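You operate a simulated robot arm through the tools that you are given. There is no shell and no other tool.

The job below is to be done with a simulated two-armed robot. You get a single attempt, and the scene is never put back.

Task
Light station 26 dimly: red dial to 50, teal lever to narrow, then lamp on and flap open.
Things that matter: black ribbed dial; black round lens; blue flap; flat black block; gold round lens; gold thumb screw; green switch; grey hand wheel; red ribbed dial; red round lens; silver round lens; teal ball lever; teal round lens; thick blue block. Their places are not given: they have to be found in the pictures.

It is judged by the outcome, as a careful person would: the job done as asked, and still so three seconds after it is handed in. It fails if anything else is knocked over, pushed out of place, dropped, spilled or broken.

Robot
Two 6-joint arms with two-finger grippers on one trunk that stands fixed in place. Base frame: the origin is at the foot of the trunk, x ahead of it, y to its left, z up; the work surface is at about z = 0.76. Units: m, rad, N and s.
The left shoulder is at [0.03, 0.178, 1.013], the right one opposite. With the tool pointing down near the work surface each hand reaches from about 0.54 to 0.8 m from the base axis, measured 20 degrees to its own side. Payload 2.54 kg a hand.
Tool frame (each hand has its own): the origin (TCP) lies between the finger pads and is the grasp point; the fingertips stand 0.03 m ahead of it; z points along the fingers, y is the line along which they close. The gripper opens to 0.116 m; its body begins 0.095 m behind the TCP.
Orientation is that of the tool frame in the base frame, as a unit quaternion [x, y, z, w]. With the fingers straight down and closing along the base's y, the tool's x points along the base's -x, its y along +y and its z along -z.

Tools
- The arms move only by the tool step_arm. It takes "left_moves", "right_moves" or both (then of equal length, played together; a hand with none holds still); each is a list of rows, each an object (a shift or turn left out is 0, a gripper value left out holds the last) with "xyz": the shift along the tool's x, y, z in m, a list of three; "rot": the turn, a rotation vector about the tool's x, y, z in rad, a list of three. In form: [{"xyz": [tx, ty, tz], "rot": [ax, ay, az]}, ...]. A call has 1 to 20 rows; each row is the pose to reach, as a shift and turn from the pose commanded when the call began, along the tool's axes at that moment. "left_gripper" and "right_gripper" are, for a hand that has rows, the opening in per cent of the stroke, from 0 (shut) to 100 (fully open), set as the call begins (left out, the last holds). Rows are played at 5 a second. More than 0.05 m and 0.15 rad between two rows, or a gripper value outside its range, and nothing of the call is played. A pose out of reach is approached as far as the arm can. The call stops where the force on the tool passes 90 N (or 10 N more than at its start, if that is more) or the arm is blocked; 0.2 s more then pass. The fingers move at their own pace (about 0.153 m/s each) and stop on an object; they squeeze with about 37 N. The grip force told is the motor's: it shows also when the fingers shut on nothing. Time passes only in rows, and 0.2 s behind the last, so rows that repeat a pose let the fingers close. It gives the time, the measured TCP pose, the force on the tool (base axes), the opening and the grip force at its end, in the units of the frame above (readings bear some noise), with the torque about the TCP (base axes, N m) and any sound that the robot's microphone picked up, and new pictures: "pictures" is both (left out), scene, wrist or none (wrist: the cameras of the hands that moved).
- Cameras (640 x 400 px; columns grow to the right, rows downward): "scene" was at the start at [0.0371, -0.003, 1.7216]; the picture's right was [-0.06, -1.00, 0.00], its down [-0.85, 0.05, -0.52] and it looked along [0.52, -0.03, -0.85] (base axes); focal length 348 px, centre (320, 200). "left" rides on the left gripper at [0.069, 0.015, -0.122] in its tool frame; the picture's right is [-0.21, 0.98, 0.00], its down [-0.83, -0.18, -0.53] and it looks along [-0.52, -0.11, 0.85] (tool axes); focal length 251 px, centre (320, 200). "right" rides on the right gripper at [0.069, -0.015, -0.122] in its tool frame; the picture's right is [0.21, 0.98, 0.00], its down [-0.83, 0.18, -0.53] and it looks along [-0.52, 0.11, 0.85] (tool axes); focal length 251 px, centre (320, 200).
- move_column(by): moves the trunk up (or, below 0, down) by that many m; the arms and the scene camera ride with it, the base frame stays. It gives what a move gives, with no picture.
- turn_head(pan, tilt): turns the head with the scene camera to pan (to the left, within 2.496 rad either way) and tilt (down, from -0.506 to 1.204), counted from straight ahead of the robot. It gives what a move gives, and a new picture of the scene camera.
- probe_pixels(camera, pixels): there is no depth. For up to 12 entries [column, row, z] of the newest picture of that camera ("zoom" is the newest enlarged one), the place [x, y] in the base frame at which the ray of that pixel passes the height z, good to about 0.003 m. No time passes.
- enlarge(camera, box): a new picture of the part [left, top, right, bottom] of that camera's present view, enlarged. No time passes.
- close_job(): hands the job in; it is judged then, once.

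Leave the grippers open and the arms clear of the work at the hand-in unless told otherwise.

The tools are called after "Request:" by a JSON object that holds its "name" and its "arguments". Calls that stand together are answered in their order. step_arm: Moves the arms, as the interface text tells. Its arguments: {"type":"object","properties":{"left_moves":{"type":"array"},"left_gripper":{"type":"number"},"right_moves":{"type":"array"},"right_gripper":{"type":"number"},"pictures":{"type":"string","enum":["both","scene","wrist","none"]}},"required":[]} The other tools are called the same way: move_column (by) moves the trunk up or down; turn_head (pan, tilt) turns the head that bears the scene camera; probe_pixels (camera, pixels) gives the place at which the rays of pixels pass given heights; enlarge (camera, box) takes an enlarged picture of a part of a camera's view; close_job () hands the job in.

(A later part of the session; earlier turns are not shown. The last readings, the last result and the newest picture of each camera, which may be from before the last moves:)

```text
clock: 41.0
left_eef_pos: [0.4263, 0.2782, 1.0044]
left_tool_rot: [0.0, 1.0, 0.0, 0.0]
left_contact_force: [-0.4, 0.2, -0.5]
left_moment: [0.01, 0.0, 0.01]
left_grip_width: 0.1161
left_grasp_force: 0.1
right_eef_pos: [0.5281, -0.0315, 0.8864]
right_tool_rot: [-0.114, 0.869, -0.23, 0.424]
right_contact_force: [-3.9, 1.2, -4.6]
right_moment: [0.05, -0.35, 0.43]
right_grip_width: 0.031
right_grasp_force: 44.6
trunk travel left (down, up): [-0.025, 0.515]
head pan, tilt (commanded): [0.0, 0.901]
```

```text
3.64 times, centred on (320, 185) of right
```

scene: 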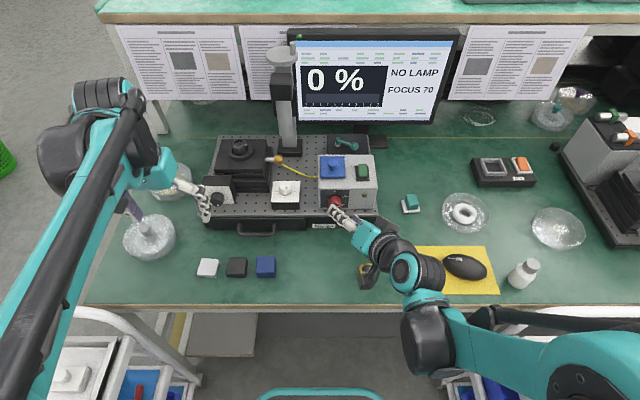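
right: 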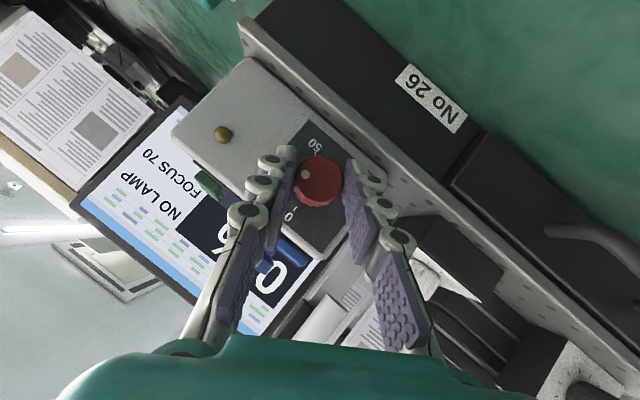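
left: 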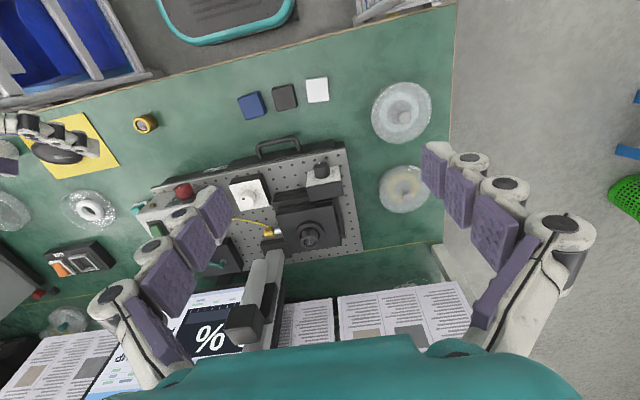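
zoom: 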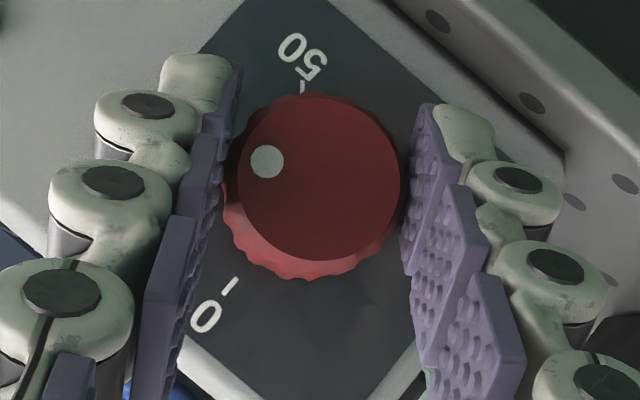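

Gripped again with almost no side load. Turning the second stroke, 45° first.

Request:
{"name": "step_arm", "arguments": {"right_moves": [{"xyz": [0.0004, -0.0009, 0.0003], "rot": [-0.0806, 0, 0.1032]}, {"xyz": [0.0009, -0.0019, 0.0007], "rot": [-0.1612, 0, 0.2064]}, {"xyz": [0.0013, -0.0028, 0.001], "rot": [-0.2418, 0, 0.3096]}, {"xyz": [0.0017, -0.0037, 0.0013], "rot": [-0.3224, 0, 0.4128]}, {"xyz": [0.0021, -0.0047, 0.0017], "rot": [-0.403, 0, 0.516]}, {"xyz": [0.0026, -0.0056, 0.002], "rot": [-0.4836, 0, 0.6192]}], "pictures": "wrist"}}

Request:
{"name": "enlarge", "arguments": {"camera": "right", "box": [260, 130, 380, 240]}}

```text
clock: 42.5
left_eef_pos: [0.4277, 0.2792, 1.0053]
left_tool_rot: [0.0, 1.0, 0.0, 0.0]
left_contact_force: [0.3, 0.0, 0.4]
left_moment: [-0.02, 0.03, -0.05]
left_grip_width: 0.116
left_grasp_force: 0.1
right_eef_pos: [0.5284, -0.0378, 0.8885]
right_tool_rot: [0.057, 0.891, 0.12, 0.435]
right_contact_force: [12.4, 1.9, 19.6]
right_moment: [0.06, -1.3, 0.01]
right_grip_width: 0.031
right_grasp_force: 45.2
trunk travel left (down, up): [-0.025, 0.515]
head pan, tilt (commanded): [0.0, 0.901]
```

right: 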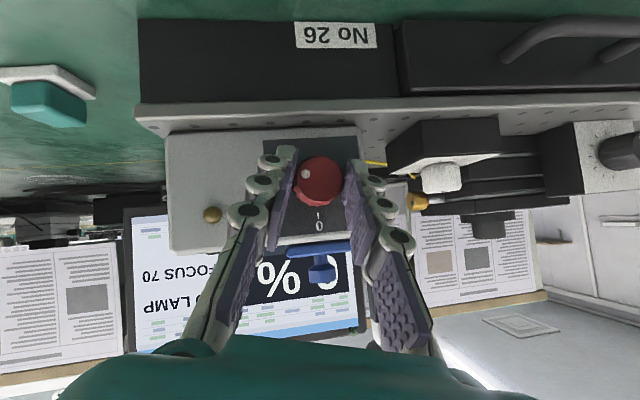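

```text
3.64 times, centred on (320, 185) of right
```

zoom: 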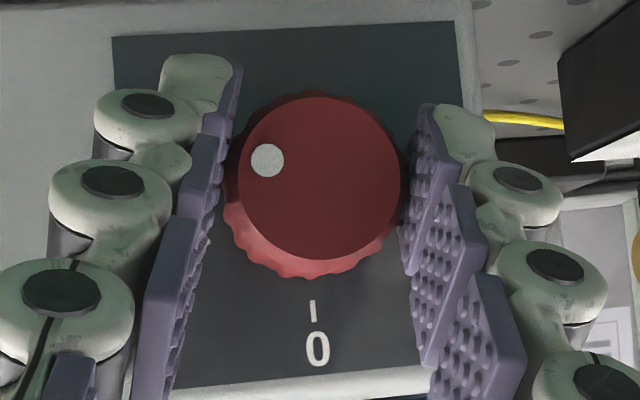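

Turning well (about 45° this stroke). I'll finish the remaining 22.5° with a small upward correction, then check the dot against the 50 tick.

Request:
{"name": "step_arm", "arguments": {"right_moves": [{"xyz": [-0.0011, -0.0009, -0.0003], "rot": [-0.0806, 0, 0.1032]}, {"xyz": [-0.0015, -0.0019, -0.0006], "rot": [-0.1612, 0, 0.2064]}, {"xyz": [-0.0018, -0.0029, -0.0007], "rot": [-0.2418, 0, 0.3096]}], "pictures": "wrist"}}

Request:
{"name": "enlarge", "arguments": {"camera": "right", "box": [260, 130, 380, 240]}}

```text
clock: 43.2
left_eef_pos: [0.428, 0.2774, 1.0048]
left_tool_rot: [0.0, 1.0, -0.001, -0.001]
left_contact_force: [0.0, -0.5, 0.1]
left_moment: [0.0, 0.03, 0.04]
left_grip_width: 0.116
left_grasp_force: 0.0
right_eef_pos: [0.5284, -0.0404, 0.8869]
right_tool_rot: [0.142, 0.852, 0.291, 0.412]
right_contact_force: [6.4, 1.2, -6.4]
right_moment: [-0.03, -0.43, -0.52]
right_grip_width: 0.0311
right_grasp_force: 45.4
trunk travel left (down, up): [-0.025, 0.515]
head pan, tilt (commanded): [0.0, 0.901]
```

right: 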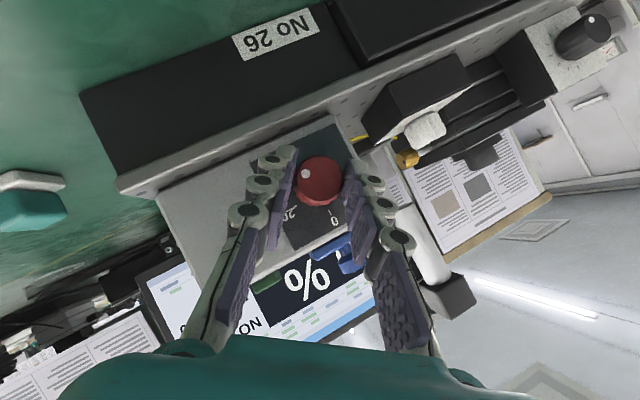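

```text
3.64 times, centred on (320, 185) of right
```

zoom: 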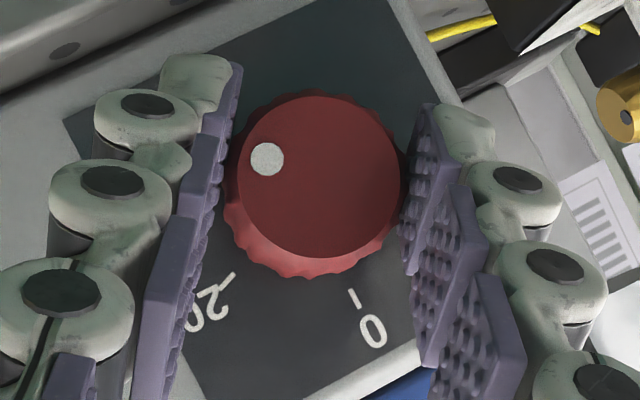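

Low load. I'll release (45%) and back out 5 cm to view the dot against the 50 tick.

Request:
{"name": "step_arm", "arguments": {"right_moves": [{"xyz": [0, 0, 0]}, {"xyz": [0, 0, 0]}, {"xyz": [0, 0, -0.02]}, {"xyz": [0, 0, -0.05]}], "right_gripper": 45, "pictures": "wrist"}}

Request:
{"name": "enlarge", "arguments": {"camera": "right", "box": [270, 90, 370, 180]}}

```text
clock: 44.2
left_eef_pos: [0.4259, 0.2776, 1.0046]
left_tool_rot: [-0.001, 1.0, 0.0, 0.0]
left_contact_force: [-0.9, -0.2, 0.9]
left_moment: [-0.01, -0.02, -0.02]
left_grip_width: 0.1159
left_grasp_force: 0.0
right_eef_pos: [0.4877, -0.0579, 0.9133]
right_tool_rot: [0.14, 0.851, 0.291, 0.415]
right_contact_force: [-0.4, 0.3, -0.3]
right_moment: [-0.01, 0.0, 0.04]
right_grip_width: 0.0522
right_grasp_force: 0.1
trunk travel left (down, up): [-0.025, 0.515]
head pan, tilt (commanded): [0.0, 0.901]
```

right: 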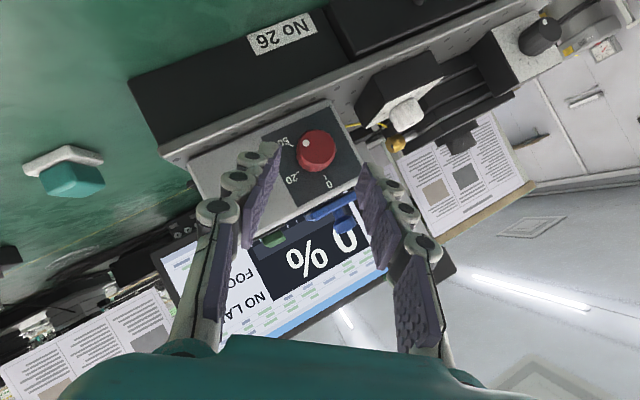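

```text
4.44 times, centred on (320, 135) of right
```

zoom: 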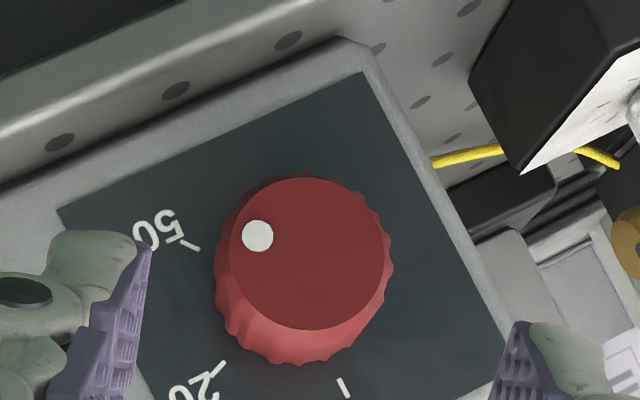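

From the geometry of this view the dot sits at about 137° clockwise and the 50 tick at 135–138°, so the dial is on 50. The lever is next. Rays put its hub at about (0.772, −0.049) and its ball at about (0.745, −0.09, 0.877), so it lies at the robot-side end of its swing. I'll raise the trunk 0.2 (the hand rises in front of the box) and come over fingers-down.

Request:
{"name": "move_column", "arguments": {"by": 0.2}}

Request:
{"name": "step_arm", "arguments": {"right_moves": [{"xyz": [-0.0127, -0.0042, 0.0142], "rot": [0.0765, 0.1091, -0.0368]}, {"xyz": [-0.0253, -0.0084, 0.0285], "rot": [0.153, 0.2182, -0.0736]}, {"xyz": [-0.038, -0.0126, 0.0427], "rot": [0.2295, 0.3273, -0.1104]}, {"xyz": [-0.0506, -0.0169, 0.057], "rot": [0.306, 0.4365, -0.1472]}, {"xyz": [-0.0633, -0.0211, 0.0712], "rot": [0.3825, 0.5456, -0.184]}, {"xyz": [-0.0759, -0.0253, 0.0854], "rot": [0.459, 0.6547, -0.2208]}, {"xyz": [-0.0886, -0.0295, 0.0997], "rot": [0.5355, 0.7638, -0.2576]}, {"xyz": [-0.1012, -0.0337, 0.1139], "rot": [0.612, 0.8729, -0.2944]}], "pictures": "both"}}

```text
clock: 46.4
left_eef_pos: [0.4278, 0.2775, 1.2047]
left_tool_rot: [0.0, 1.0, 0.0, 0.0]
left_contact_force: [-1.5, 0.3, -0.2]
left_moment: [-0.01, 0.03, 0.03]
left_grip_width: 0.1162
left_grasp_force: 0.1
right_eef_pos: [0.4909, -0.0592, 1.113]
right_tool_rot: [0.141, 0.851, 0.291, 0.414]
right_contact_force: [0.8, 0.8, 1.3]
right_moment: [-0.03, 0.02, 0.01]
right_grip_width: 0.0523
right_grasp_force: 0.0
trunk travel left (down, up): [-0.225, 0.315]
head pan, tilt (commanded): [0.0, 0.901]
```

```text
clock: 48.2
left_eef_pos: [0.4292, 0.2781, 1.204]
left_tool_rot: [0.0, 1.0, 0.0, -0.001]
left_contact_force: [0.0, 0.0, -0.8]
left_moment: [0.01, 0.05, 0.0]
left_grip_width: 0.1161
left_grasp_force: 0.1
right_eef_pos: [0.6436, -0.0918, 1.0998]
right_tool_rot: [0.001, 1.0, -0.001, -0.002]
right_contact_force: [1.2, 0.2, 0.1]
right_moment: [0.0, 0.05, 0.0]
right_grip_width: 0.0523
right_grasp_force: 0.1
trunk travel left (down, up): [-0.225, 0.315]
head pan, tilt (commanded): [0.0, 0.901]
```

scene: 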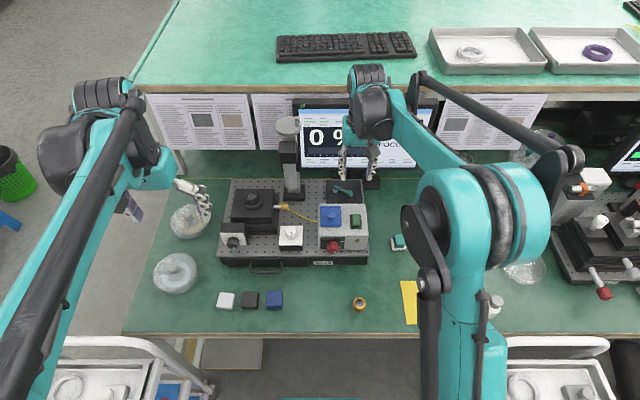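
right: 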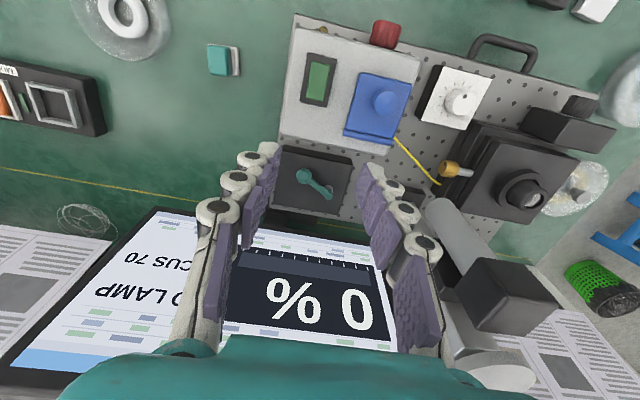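

I'll measure the lever more closely from this view.

Request:
{"name": "enlarge", "arguments": {"camera": "right", "box": [265, 135, 365, 225]}}

Request:
{"name": "probe_pixels", "arguments": {"camera": "zoom", "pixels": [[320, 200, 0.862], [320, 200, 0.88]]}}

Request:
{"name": "enlarge", "arguments": {"camera": "scene", "box": [310, 165, 390, 225]}}

```text
4.44 times, centred on (315, 180) of right
```

zoom: 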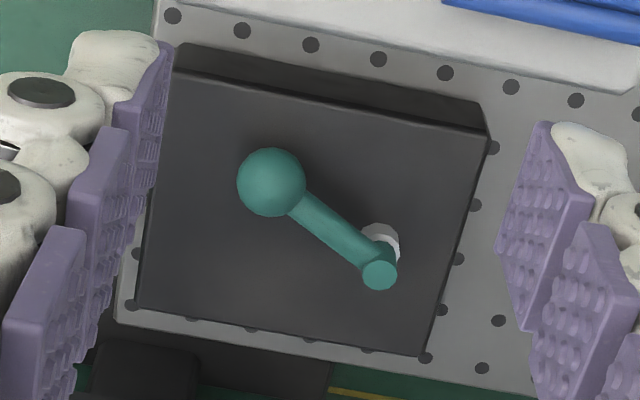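

```text
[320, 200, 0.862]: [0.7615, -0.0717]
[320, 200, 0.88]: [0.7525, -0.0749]
```

```text
6.67 times, centred on (350, 195) of scene
```

zoom: 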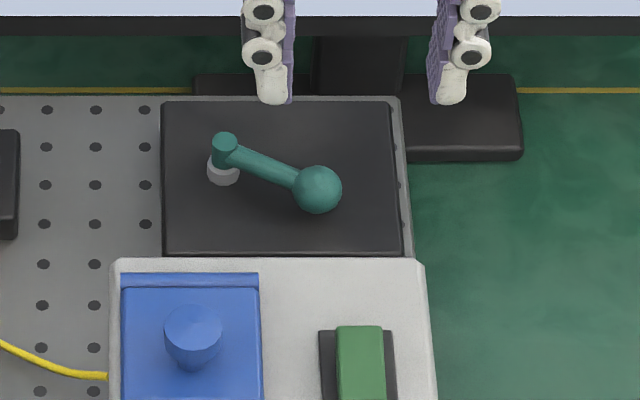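

Request:
{"name": "probe_pixels", "arguments": {"camera": "right", "pixels": [[303.96, 175.95, 0.86], [303.96, 175.95, 0.88], [303.96, 175.95, 0.9], [328.5, 196.9, 0.88], [328.5, 196.9, 0.9], [329.2, 190.1, 0.86], [282.3, 151.2, 0.86], [352.8, 164.9, 0.86], [338, 215.4, 0.86], [273.3, 203.2, 0.86], [328.5, 196.9, 0.89], [303.96, 175.95, 0.89]]}}

Request:
{"name": "probe_pixels", "arguments": {"camera": "scene", "pixels": [[349.7, 193.5, 0.86], [349.7, 193.5, 0.88], [349.7, 193.5, 0.9], [335.8, 186.5, 0.88], [335.8, 186.5, 0.9], [335.5, 191.3, 0.86], [335.8, 186.5, 0.89], [349.7, 193.5, 0.89]]}}

```text
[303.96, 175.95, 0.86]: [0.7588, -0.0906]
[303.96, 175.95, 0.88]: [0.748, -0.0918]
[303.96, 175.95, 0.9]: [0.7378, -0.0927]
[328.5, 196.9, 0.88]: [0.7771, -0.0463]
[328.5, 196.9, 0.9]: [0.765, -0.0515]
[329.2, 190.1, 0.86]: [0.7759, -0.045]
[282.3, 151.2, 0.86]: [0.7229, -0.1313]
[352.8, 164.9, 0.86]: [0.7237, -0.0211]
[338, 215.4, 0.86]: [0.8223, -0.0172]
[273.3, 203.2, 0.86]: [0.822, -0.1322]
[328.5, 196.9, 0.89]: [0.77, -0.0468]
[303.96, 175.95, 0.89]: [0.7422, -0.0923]
```

```text
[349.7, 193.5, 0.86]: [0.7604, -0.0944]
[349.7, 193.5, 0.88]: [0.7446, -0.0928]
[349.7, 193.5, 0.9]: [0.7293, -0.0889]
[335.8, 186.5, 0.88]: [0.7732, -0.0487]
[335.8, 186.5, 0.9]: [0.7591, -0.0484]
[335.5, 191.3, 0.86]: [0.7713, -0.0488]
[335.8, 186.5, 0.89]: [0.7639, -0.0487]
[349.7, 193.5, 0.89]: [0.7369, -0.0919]
```

Ball at about (0.748, −0.092, 0.875), hub at (0.775, −0.048), lever box top at about z = 0.862; the hub is centred front-to-back, so the lever should swing symmetrically to the back. I'll shut the fingers and lower them into the gap between the lamp box and the ball, at (0.712, −0.095) with tips at z≈0.87.

Request:
{"name": "step_arm", "arguments": {"right_moves": [{"xyz": [-0.034, -0.0016, 0.02]}, {"xyz": [-0.0684, -0.0032, 0.05]}, {"xyz": [-0.0684, -0.0032, 0.09]}, {"xyz": [-0.0684, -0.0032, 0.13]}, {"xyz": [-0.0684, -0.0032, 0.16]}, {"xyz": [-0.0684, -0.0032, 0.18]}], "right_gripper": 0, "pictures": "both"}}

Request:
{"name": "enlarge", "arguments": {"camera": "scene", "box": [310, 155, 390, 225]}}

Request:
{"name": "enlarge", "arguments": {"camera": "right", "box": [240, 70, 400, 230]}}

```text
clock: 49.6
left_eef_pos: [0.4279, 0.2781, 1.2048]
left_tool_rot: [0.0, 1.0, -0.001, 0.0]
left_contact_force: [-0.6, 0.8, -0.8]
left_moment: [-0.01, 0.06, 0.02]
left_grip_width: 0.1159
left_grasp_force: 0.1
right_eef_pos: [0.7094, -0.0947, 0.9196]
right_tool_rot: [0.002, 1.0, 0.0, -0.001]
right_contact_force: [-0.1, 0.1, 0.2]
right_moment: [-0.03, 0.02, -0.01]
right_grip_width: 0.0
right_grasp_force: 29.0
trunk travel left (down, up): [-0.225, 0.315]
head pan, tilt (commanded): [0.0, 0.901]
```

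scene: 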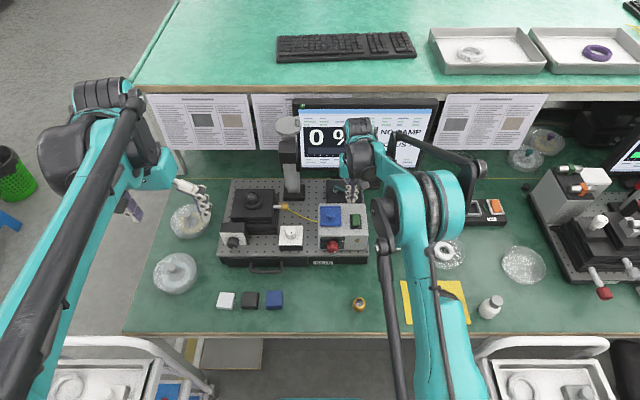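
right: 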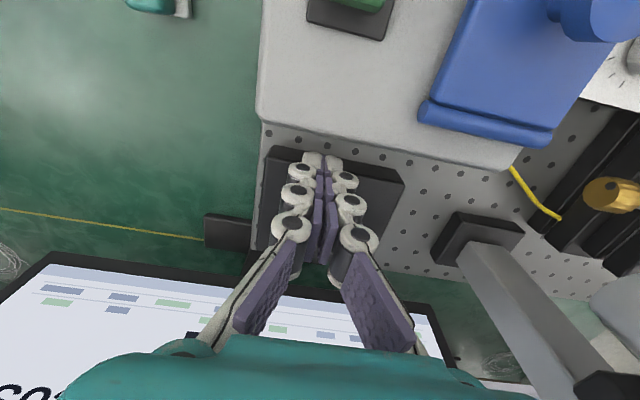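

```text
5.71 times, centred on (350, 190) of scene
```

zoom: 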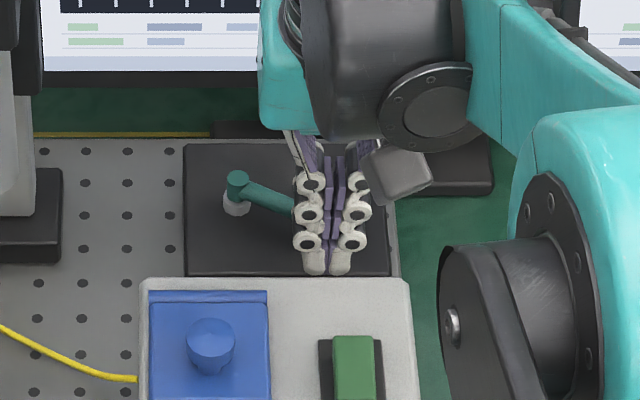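

```text
2.50 times, centred on (320, 150) of right
```

zoom: 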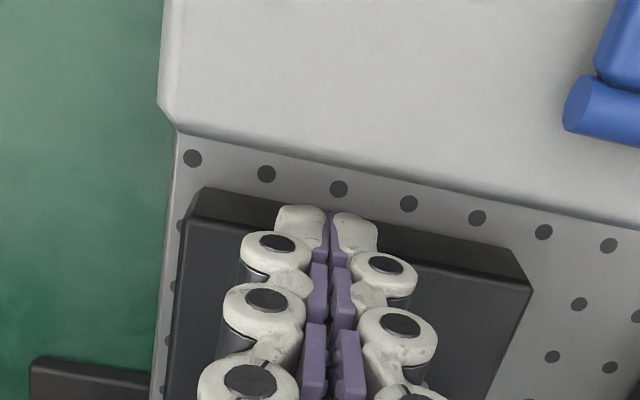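

The fingers are in the gap. I'll lower the last 19 mm and then push gently toward +x by 2 cm, watching the force.

Request:
{"name": "step_arm", "arguments": {"right_moves": [{"xyz": [0, 0, 0.01]}, {"xyz": [0, 0, 0.019]}, {"xyz": [-0.008, 0, 0.019]}, {"xyz": [-0.016, 0, 0.019]}, {"xyz": [-0.022, 0, 0.019]}], "pictures": "both"}}

Request:
{"name": "enlarge", "arguments": {"camera": "scene", "box": [310, 155, 390, 225]}}

```text
clock: 50.8
left_eef_pos: [0.4238, 0.2759, 1.2065]
left_tool_rot: [0.0, 1.0, 0.001, 0.001]
left_contact_force: [-0.6, -0.5, -0.4]
left_moment: [0.01, -0.01, 0.01]
left_grip_width: 0.1161
left_grasp_force: 0.0
right_eef_pos: [0.7245, -0.095, 0.9004]
right_tool_rot: [0.001, 1.0, 0.0, -0.006]
right_contact_force: [-54.3, -3.7, -24.9]
right_moment: [-0.08, 1.4, 0.02]
right_grip_width: 0.006
right_grasp_force: 28.5
trunk travel left (down, up): [-0.225, 0.315]
head pan, tilt (commanded): [0.0, 0.901]
```

scene: 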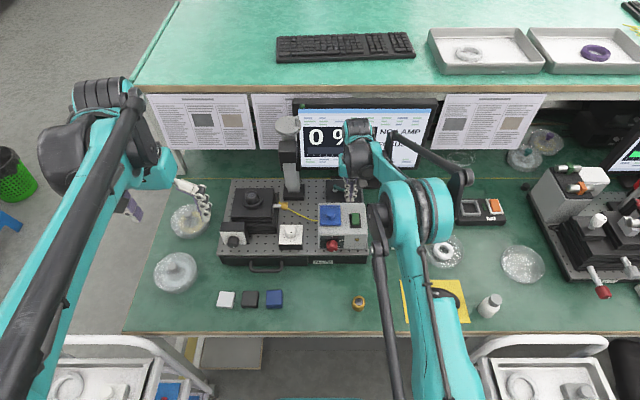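
right: 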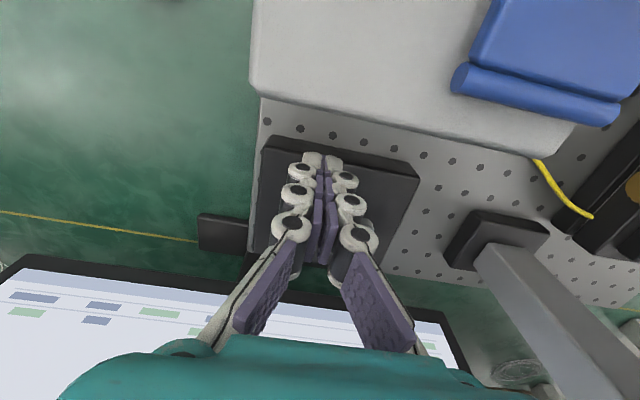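

```text
5.71 times, centred on (350, 190) of scene
```

zoom: 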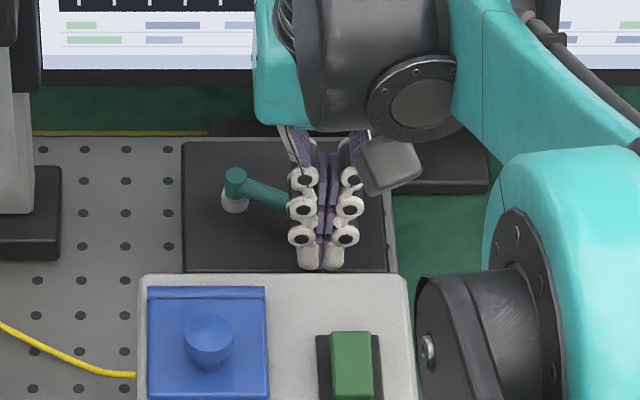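

The lever didn't budge: −54 N on the ball with the hand stalled at x = 0.7245. That feels like a hard stop, so the lever must be at the far end of its travel in this direction and move toward the robot instead. I'll back off right away and lift.

Request:
{"name": "step_arm", "arguments": {"right_moves": [{"xyz": [0.012, 0, 0]}, {"xyz": [0.02, 0, 0]}, {"xyz": [0.022, 0, -0.03]}, {"xyz": [0.022, 0, -0.07]}, {"xyz": [0.04, 0, -0.11]}], "pictures": "both"}}

Request:
{"name": "enlarge", "arguments": {"camera": "right", "box": [230, 60, 400, 200]}}

Request:
{"name": "enlarge", "arguments": {"camera": "scene", "box": [210, 110, 390, 270]}}

```text
clock: 52.0
left_eef_pos: [0.4254, 0.2784, 1.2049]
left_tool_rot: [-0.001, 1.0, -0.001, 0.001]
left_contact_force: [-1.3, -0.8, 0.5]
left_moment: [-0.02, -0.04, 0.01]
left_grip_width: 0.1163
left_grasp_force: 0.0
right_eef_pos: [0.6892, -0.0938, 1.0137]
right_tool_rot: [0.001, 1.0, 0.0, 0.0]
right_contact_force: [-0.6, -0.1, -0.2]
right_moment: [-0.04, -0.08, 0.01]
right_grip_width: 0.0
right_grasp_force: 28.0
trunk travel left (down, up): [-0.225, 0.315]
head pan, tilt (commanded): [0.0, 0.901]
```

scene: 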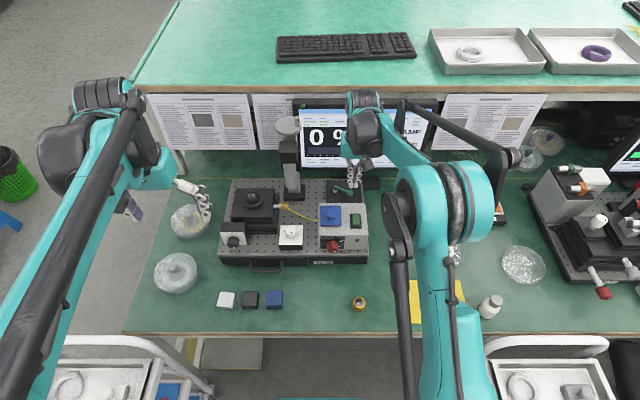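
right: 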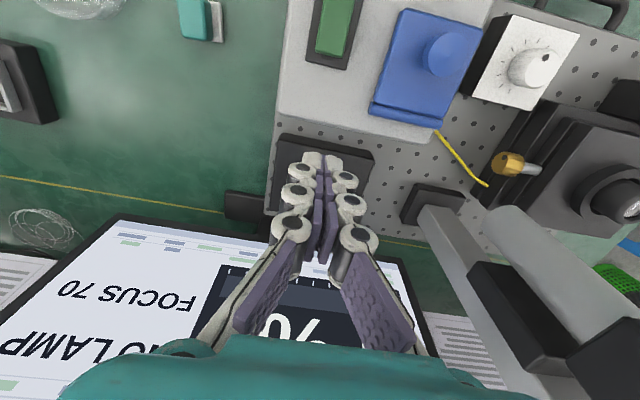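

```text
2.86 times, centred on (315, 130) of right
```

zoom: 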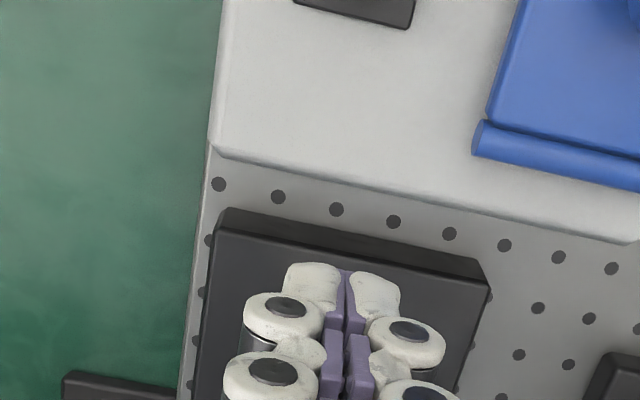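

```text
2.50 times, centred on (300, 190) of scene
```

zoom: 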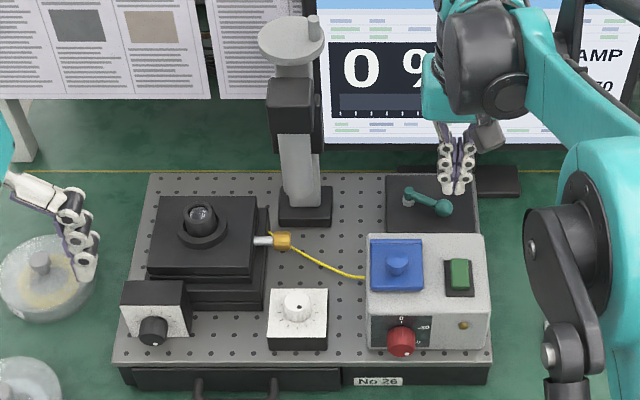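

Nothing has shifted and the lever is unchanged. I'll now grip the ball so I can feel it both ways: raise the trunk 0.1 for reach, open to 50%, yaw the hand about −58° so the fingers close across the lever, and hover above the ball.

Request:
{"name": "move_column", "arguments": {"by": 0.1}}

Request:
{"name": "step_arm", "arguments": {"right_moves": [{"xyz": [-0.0073, 0.0002, 0.0125], "rot": [0, 0, -0.1275]}, {"xyz": [-0.0147, 0.0005, 0.025], "rot": [0, 0, -0.255]}, {"xyz": [-0.022, 0.0007, 0.0375], "rot": [0, 0, -0.3825]}, {"xyz": [-0.0294, 0.0009, 0.05], "rot": [0, 0, -0.51]}, {"xyz": [-0.0367, 0.0011, 0.0625], "rot": [0, 0, -0.6375]}, {"xyz": [-0.0441, 0.0014, 0.075], "rot": [0, 0, -0.765]}, {"xyz": [-0.0515, 0.0016, 0.0875], "rot": [0, 0, -0.8925]}, {"xyz": [-0.0588, 0.0018, 0.1], "rot": [0, 0, -1.02]}], "right_gripper": 50, "pictures": "both"}}

```text
clock: 53.4
left_eef_pos: [0.4272, 0.2769, 1.3043]
left_tool_rot: [0.0, 1.0, 0.0, 0.0]
left_contact_force: [0.5, -0.6, -0.6]
left_moment: [0.0, -0.02, -0.03]
left_grip_width: 0.116
left_grasp_force: 0.0
right_eef_pos: [0.6904, -0.0937, 1.1121]
right_tool_rot: [0.001, 1.0, 0.0, -0.001]
right_contact_force: [-0.5, -0.6, 0.2]
right_moment: [-0.01, 0.04, 0.02]
right_grip_width: 0.0
right_grasp_force: 28.7
trunk travel left (down, up): [-0.325, 0.215]
head pan, tilt (commanded): [0.0, 0.901]
```

```text
clock: 55.1
left_eef_pos: [0.4292, 0.2784, 1.3062]
left_tool_rot: [0.0, 1.0, -0.001, 0.0]
left_contact_force: [-0.1, 0.4, -0.3]
left_moment: [0.01, 0.02, 0.03]
left_grip_width: 0.1162
left_grasp_force: 0.1
right_eef_pos: [0.7504, -0.0928, 1.0123]
right_tool_rot: [-0.488, 0.873, 0.001, 0.0]
right_contact_force: [0.0, -0.7, 0.3]
right_moment: [0.01, -0.01, 0.01]
right_grip_width: 0.0579
right_grasp_force: 0.1
trunk travel left (down, up): [-0.325, 0.215]
head pan, tilt (commanded): [0.0, 0.901]
```

scene: 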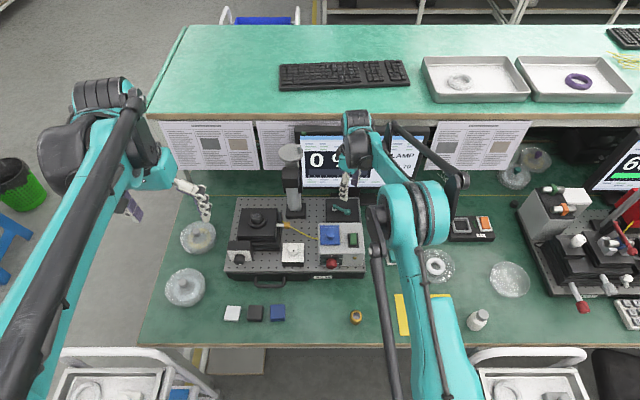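
right: 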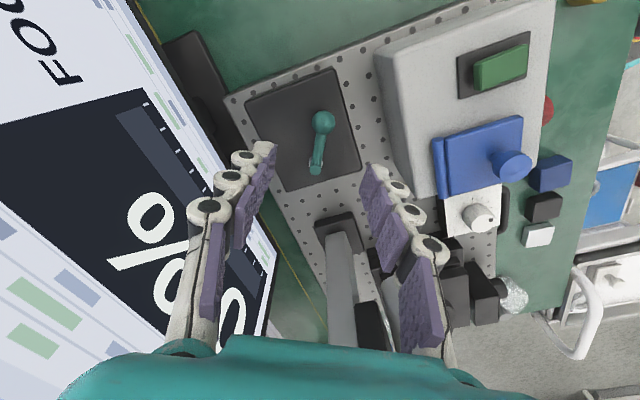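

The ball shows at about (324,122); directly under the grip would be (320,125). I'll enlarge to refine.

Request:
{"name": "enlarge", "arguments": {"camera": "right", "box": [270, 80, 370, 190]}}

Request:
{"name": "enlarge", "arguments": {"camera": "right", "box": [400, 20, 560, 220]}}

```text
3.64 times, centred on (320, 135) of right
```

zoom: 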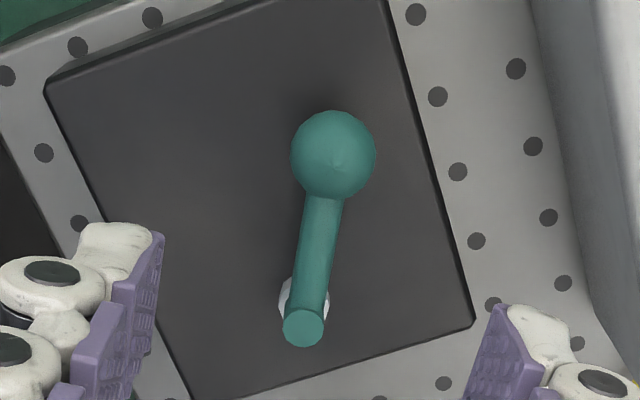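

```text
2.00 times, centred on (480, 120) of right
```

zoom: 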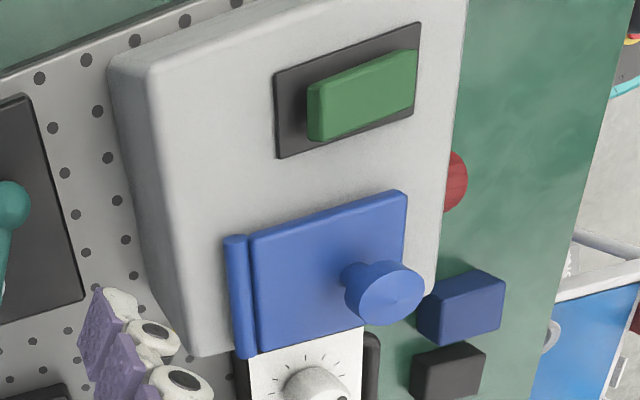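

Ball centre at (323.6,122.6), so about 3.6 mm toward +tool y. I'll shift and descend, ending with tips about 9 mm below the ball's centre and just above the lever box.

Request:
{"name": "step_arm", "arguments": {"right_moves": [{"xyz": [0.002, 0.0036, 0.03]}, {"xyz": [0.002, 0.0036, 0.06]}, {"xyz": [0.002, 0.0036, 0.085]}, {"xyz": [0.002, 0.0036, 0.1]}, {"xyz": [0.002, 0.0036, 0.113]}], "pictures": "both"}}

Request:
{"name": "enlarge", "arguments": {"camera": "right", "box": [240, 120, 400, 240]}}

```text
clock: 56.4
left_eef_pos: [0.4281, 0.2778, 1.3058]
left_tool_rot: [0.0, 1.0, 0.0, 0.0]
left_contact_force: [-0.1, 0.2, 0.7]
left_moment: [-0.04, -0.03, -0.01]
left_grip_width: 0.1162
left_grasp_force: 0.0
right_eef_pos: [0.7453, -0.0937, 0.8982]
right_tool_rot: [-0.488, 0.873, 0.0, 0.0]
right_contact_force: [0.2, 0.1, 0.0]
right_moment: [0.0, -0.03, -0.01]
right_grip_width: 0.058
right_grasp_force: 0.0
trunk travel left (down, up): [-0.325, 0.215]
head pan, tilt (commanded): [0.0, 0.901]
```

scene: 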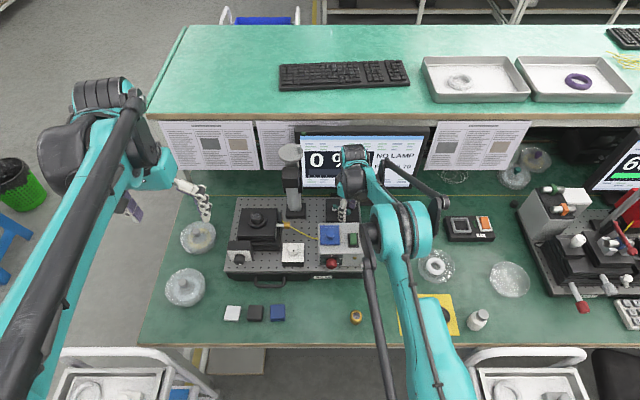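
right: 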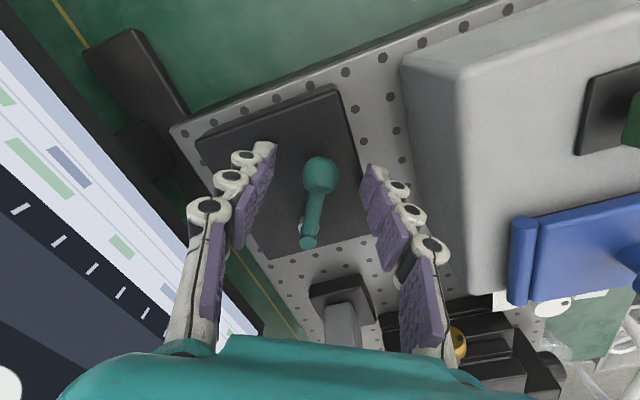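

```text
3.33 times, centred on (320, 180) of right
```

zoom: 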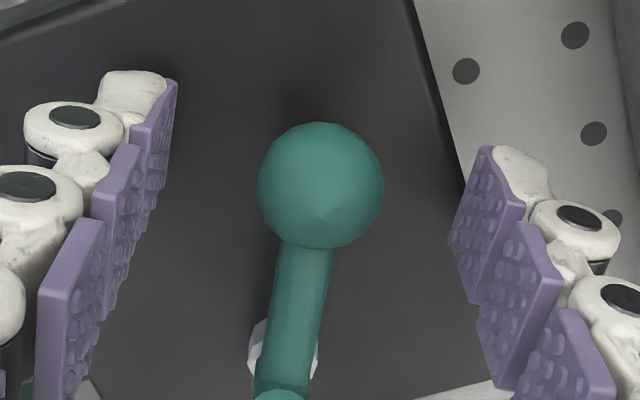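

The ball is centred between the fingers. I'll close on it, then try a small swing of about 7° toward the robot (clockwise from above) to feel the lever.

Request:
{"name": "step_arm", "arguments": {"right_moves": [{"xyz": [0, 0, 0]}, {"xyz": [0, 0, 0]}], "right_gripper": 0, "pictures": "none"}}

Request:
{"name": "step_arm", "arguments": {"right_moves": [{"xyz": [-0.0001, 0.0032, 0], "rot": [0, 0, 0.06]}, {"xyz": [-0.0004, 0.0063, 0], "rot": [0, 0, 0.12]}], "pictures": "wrist"}}

```text
clock: 57.0
left_eef_pos: [0.4286, 0.2774, 1.3054]
left_tool_rot: [0.0, 1.0, -0.001, 0.0]
left_contact_force: [-0.4, -0.9, -0.1]
left_moment: [0.0, -0.01, 0.0]
left_grip_width: 0.116
left_grasp_force: 0.1
right_eef_pos: [0.7464, -0.0929, 0.899]
right_tool_rot: [-0.487, 0.873, 0.0, 0.0]
right_contact_force: [-1.4, 0.4, 0.5]
right_moment: [0.01, 0.03, 0.09]
right_grip_width: 0.0222
right_grasp_force: 45.3
trunk travel left (down, up): [-0.325, 0.215]
head pan, tilt (commanded): [0.0, 0.901]
```

```text
clock: 57.5
left_eef_pos: [0.4276, 0.2765, 1.3055]
left_tool_rot: [0.001, 1.0, -0.001, 0.0]
left_contact_force: [0.3, -0.2, 1.4]
left_moment: [0.01, -0.01, -0.04]
left_grip_width: 0.116
left_grasp_force: 0.0
right_eef_pos: [0.7415, -0.0894, 0.8989]
right_tool_rot: [-0.433, 0.901, 0.0, 0.0]
right_contact_force: [-2.6, -5.0, 5.2]
right_moment: [-0.25, 0.12, 0.0]
right_grip_width: 0.0219
right_grasp_force: 44.9
trunk travel left (down, up): [-0.325, 0.215]
head pan, tilt (commanded): [0.0, 0.901]
```

right: 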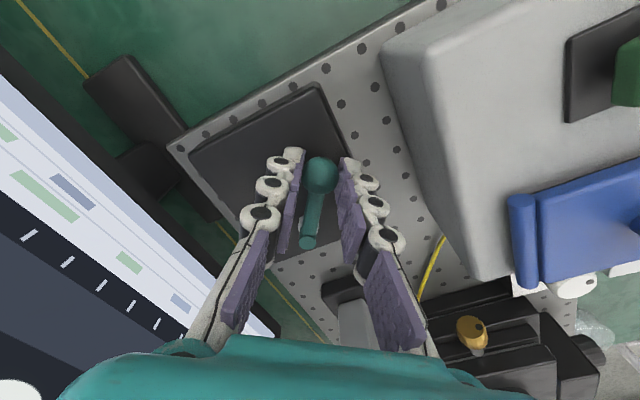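

The lever moves freely this way (about 5 N). I'll continue the arc by 0.48 rad and check force and position.

Request:
{"name": "step_arm", "arguments": {"right_moves": [{"xyz": [-0.0004, 0.0063, 0], "rot": [0, 0, 0.12]}, {"xyz": [-0.0015, 0.0125, 0], "rot": [0, 0, 0.24]}, {"xyz": [-0.0034, 0.0185, 0], "rot": [0, 0, 0.36]}, {"xyz": [-0.0059, 0.0242, 0], "rot": [0, 0, 0.48]}], "pictures": "both"}}

Request:
{"name": "enlarge", "arguments": {"camera": "right", "box": [200, 90, 400, 270]}}

```text
clock: 58.5
left_eef_pos: [0.4281, 0.2769, 1.3049]
left_tool_rot: [0.0, 1.0, 0.001, 0.0]
left_contact_force: [0.9, -0.3, 0.9]
left_moment: [-0.03, 0.03, 0.02]
left_grip_width: 0.1159
left_grasp_force: 0.0
right_eef_pos: [0.7252, -0.0688, 0.8983]
right_tool_rot: [-0.206, 0.979, 0.001, 0.0]
right_contact_force: [-5.2, -10.9, -1.0]
right_moment: [-0.32, 0.31, -0.35]
right_grip_width: 0.022
right_grasp_force: 45.0
trunk travel left (down, up): [-0.325, 0.215]
head pan, tilt (commanded): [0.0, 0.901]
```

scene: 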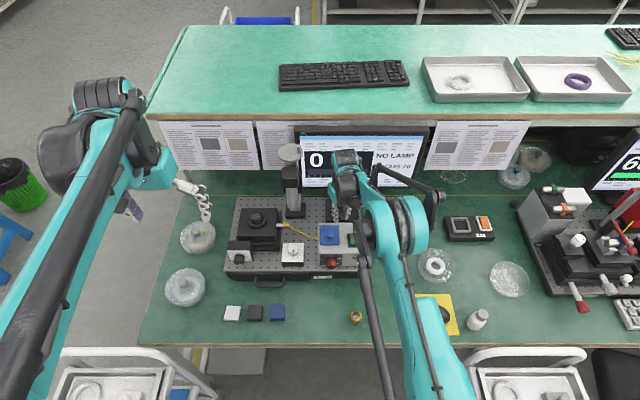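
right: 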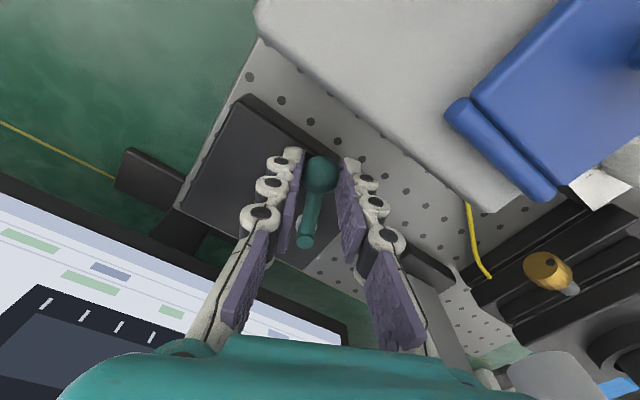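

```text
2.22 times, centred on (300, 180) of right
```

zoom: 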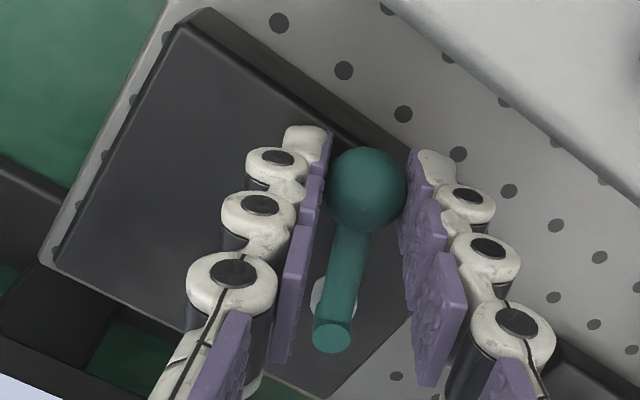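

The lever has swung 34° so far with light resistance (about 8 N tangential). I'll keep going in the arc and watch for the stop.

Request:
{"name": "step_arm", "arguments": {"right_moves": [{"xyz": [0.0006, 0.0065, 0], "rot": [0, 0, 0.12]}, {"xyz": [-0.0005, 0.0128, 0], "rot": [0, 0, 0.24]}, {"xyz": [-0.0024, 0.019, 0], "rot": [0, 0, 0.36]}], "pictures": "both"}}

Request:
{"name": "enlarge", "arguments": {"camera": "right", "box": [200, 90, 400, 270]}}

```text
clock: 59.4
left_eef_pos: [0.4275, 0.2772, 1.3051]
left_tool_rot: [0.0, 1.0, 0.0, 0.001]
left_contact_force: [-0.6, -0.6, 1.2]
left_moment: [0.01, -0.02, -0.02]
left_grip_width: 0.1159
left_grasp_force: 0.1
right_eef_pos: [0.7213, -0.0495, 0.8998]
right_tool_rot: [-0.028, 1.0, 0.001, 0.0]
right_contact_force: [6.3, -6.7, 1.8]
right_moment: [-0.07, -0.25, -0.3]
right_grip_width: 0.022
right_grasp_force: 45.1
trunk travel left (down, up): [-0.325, 0.215]
head pan, tilt (commanded): [0.0, 0.901]
```

scene: 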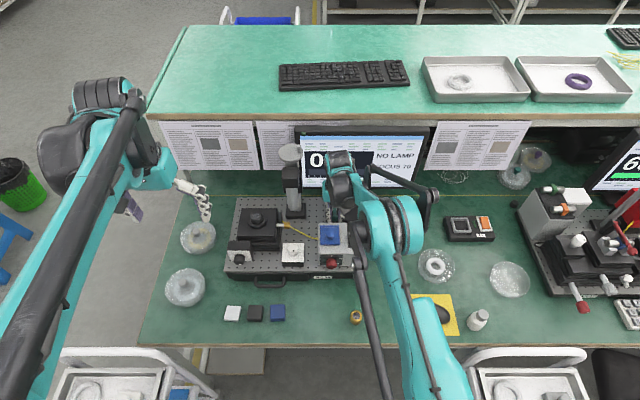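
right: 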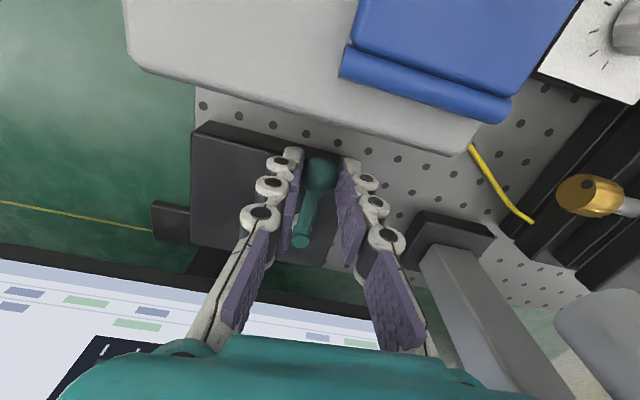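

```text
2.22 times, centred on (300, 180) of right
```

zoom: 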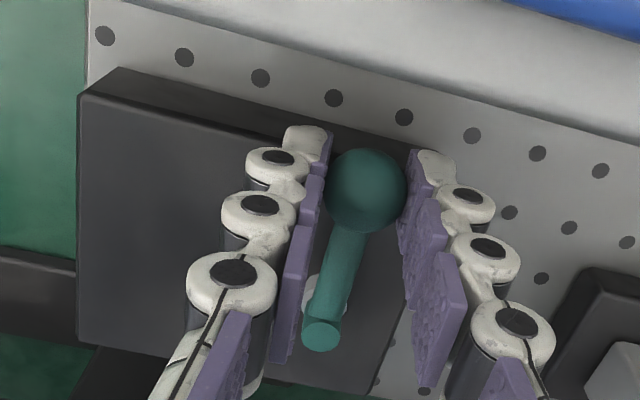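

The lever now points straight at the robot (55° swung) and is still free. I'll continue in smaller portions.

Request:
{"name": "step_arm", "arguments": {"right_moves": [{"xyz": [-0.0003, 0.0053, 0], "rot": [0, 0, 0.1]}, {"xyz": [-0.0011, 0.0105, 0], "rot": [0, 0, 0.2]}], "pictures": "wrist"}}

```text
clock: 60.0
left_eef_pos: [0.4284, 0.277, 1.3049]
left_tool_rot: [0.0, 1.0, 0.0, 0.0]
left_contact_force: [0.9, -0.5, 0.4]
left_moment: [-0.01, -0.02, -0.02]
left_grip_width: 0.1157
left_grasp_force: 0.0
right_eef_pos: [0.7217, -0.0384, 0.8977]
right_tool_rot: [0.071, 0.997, 0.0, 0.0]
right_contact_force: [16.9, -7.3, 13.2]
right_moment: [-0.17, -0.22, -0.19]
right_grip_width: 0.0223
right_grasp_force: 45.1
trunk travel left (down, up): [-0.325, 0.215]
head pan, tilt (commanded): [0.0, 0.901]
```

right: 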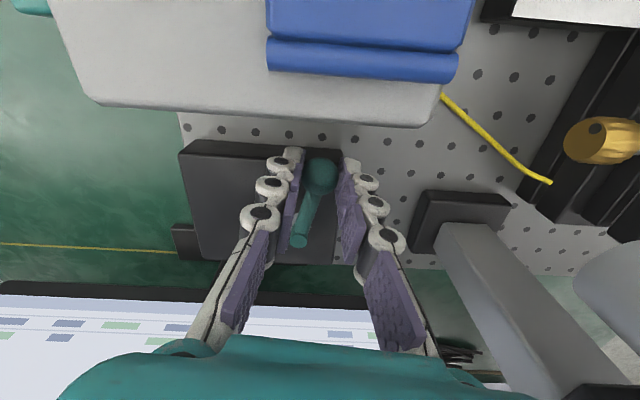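

Still free; radial force shows I'm pulling slightly outward, so I'll ease in about 1.5 mm and continue.

Request:
{"name": "step_arm", "arguments": {"right_moves": [{"xyz": [-0.002, 0.0052, -0.0008], "rot": [0, 0, 0.1]}, {"xyz": [-0.003, 0.0103, -0.0008], "rot": [0, 0, 0.2]}], "pictures": "wrist"}}

Request:
{"name": "enlarge", "arguments": {"camera": "right", "box": [200, 90, 400, 270]}}

```text
clock: 60.5
left_eef_pos: [0.4271, 0.2726, 1.3057]
left_tool_rot: [-0.001, 1.0, 0.002, 0.0]
left_contact_force: [0.0, -0.3, 0.3]
left_moment: [-0.03, 0.05, 0.0]
left_grip_width: 0.116
left_grasp_force: 0.1
right_eef_pos: [0.7228, -0.0364, 0.9001]
right_tool_rot: [0.173, 0.985, -0.002, -0.002]
right_contact_force: [-18.1, -41.5, -12.1]
right_moment: [-0.5, 0.66, 0.09]
right_grip_width: 0.0222
right_grasp_force: 45.0
trunk travel left (down, up): [-0.325, 0.215]
head pan, tilt (commanded): [0.0, 0.901]
```

right: 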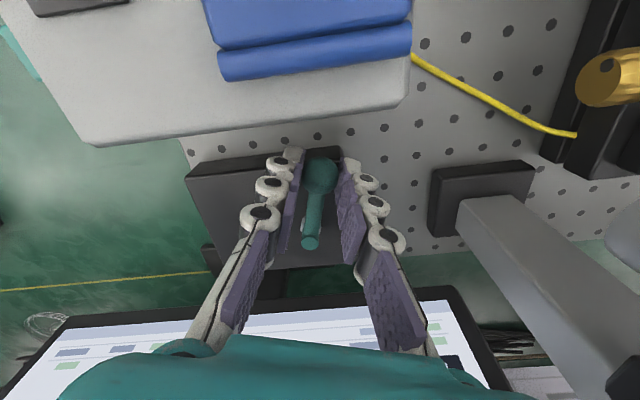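

```text
2.22 times, centred on (300, 180) of right
```

zoom: 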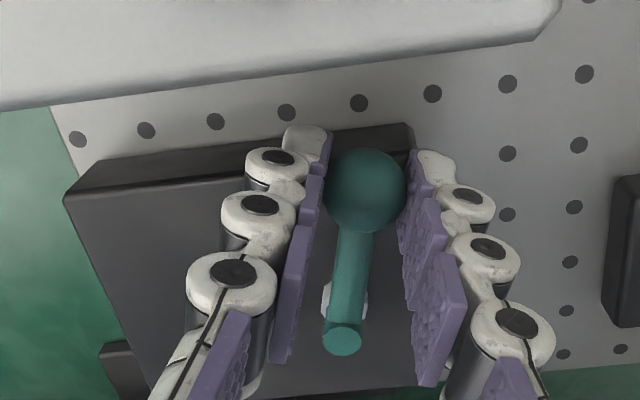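

Force rose to −41 N in y with the hand stalled: that's the other stop, with the lever swung about 68° and now pointing slightly left of straight toward the robot. I'll ease off, release and lift straight up.

Request:
{"name": "step_arm", "arguments": {"right_moves": [{"xyz": [0.0003, -0.005, 0], "rot": [0, 0, -0.09]}], "pictures": "none"}}

Request:
{"name": "step_arm", "arguments": {"right_moves": [{"xyz": [0, 0, 0]}, {"xyz": [0, 0, 0]}, {"xyz": [0, 0, -0.03]}, {"xyz": [0, 0, -0.07]}, {"xyz": [0, 0, -0.11]}], "right_gripper": 45, "pictures": "both"}}

Request:
{"name": "enlarge", "arguments": {"camera": "right", "box": [220, 60, 420, 200]}}

Request:
{"name": "enlarge", "arguments": {"camera": "scene", "box": [280, 120, 440, 270]}}

```text
clock: 61.0
left_eef_pos: [0.4265, 0.2748, 1.3061]
left_tool_rot: [0.0, 1.0, 0.002, -0.001]
left_contact_force: [-0.9, 0.5, 0.6]
left_moment: [0.01, 0.03, -0.02]
left_grip_width: 0.1159
left_grasp_force: 0.1
right_eef_pos: [0.7217, -0.0372, 0.8992]
right_tool_rot: [0.126, 0.992, -0.001, -0.002]
right_contact_force: [-20.5, -32.7, -22.1]
right_moment: [-0.61, 0.02, -0.3]
right_grip_width: 0.0219
right_grasp_force: 44.9
trunk travel left (down, up): [-0.325, 0.215]
head pan, tilt (commanded): [0.0, 0.901]
```

```text
clock: 62.1
left_eef_pos: [0.4265, 0.2778, 1.3056]
left_tool_rot: [-0.001, 1.0, 0.001, 0.0]
left_contact_force: [-0.2, 0.7, -1.5]
left_moment: [0.01, -0.02, -0.01]
left_grip_width: 0.1162
left_grasp_force: 0.0
right_eef_pos: [0.7222, -0.0337, 1.0106]
right_tool_rot: [0.124, 0.992, 0.0, -0.001]
right_contact_force: [0.6, 0.7, 0.2]
right_moment: [-0.02, -0.01, -0.01]
right_grip_width: 0.052
right_grasp_force: 0.1
trunk travel left (down, up): [-0.325, 0.215]
head pan, tilt (commanded): [0.0, 0.901]
```

scene: 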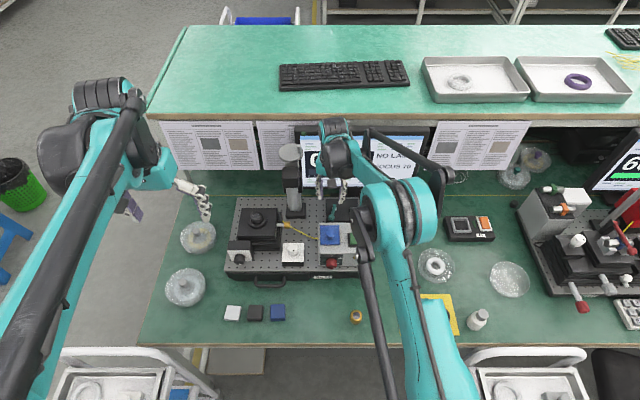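
right: 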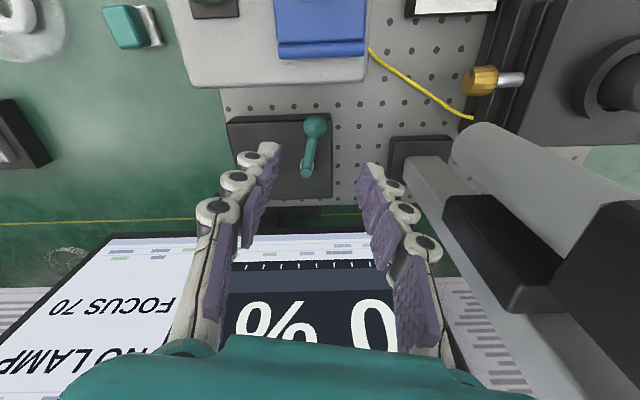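

```text
2.86 times, centred on (320, 130) of right
```

zoom: 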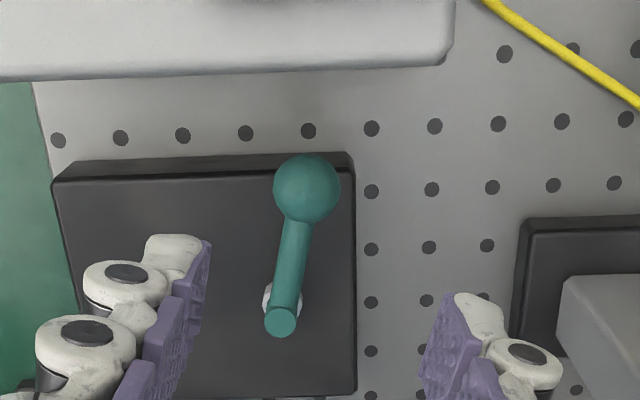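

```text
2.67 times, centred on (360, 195) of scene
```

zoom: 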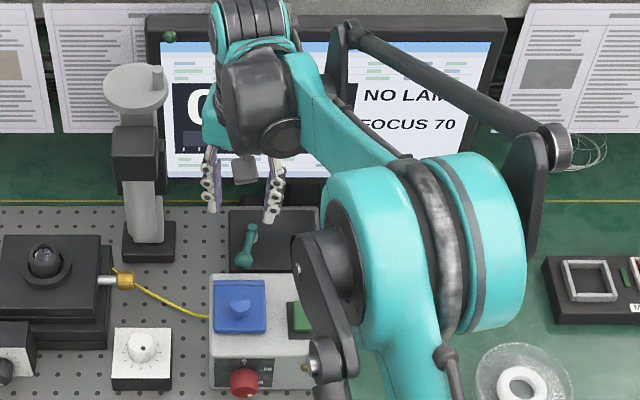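

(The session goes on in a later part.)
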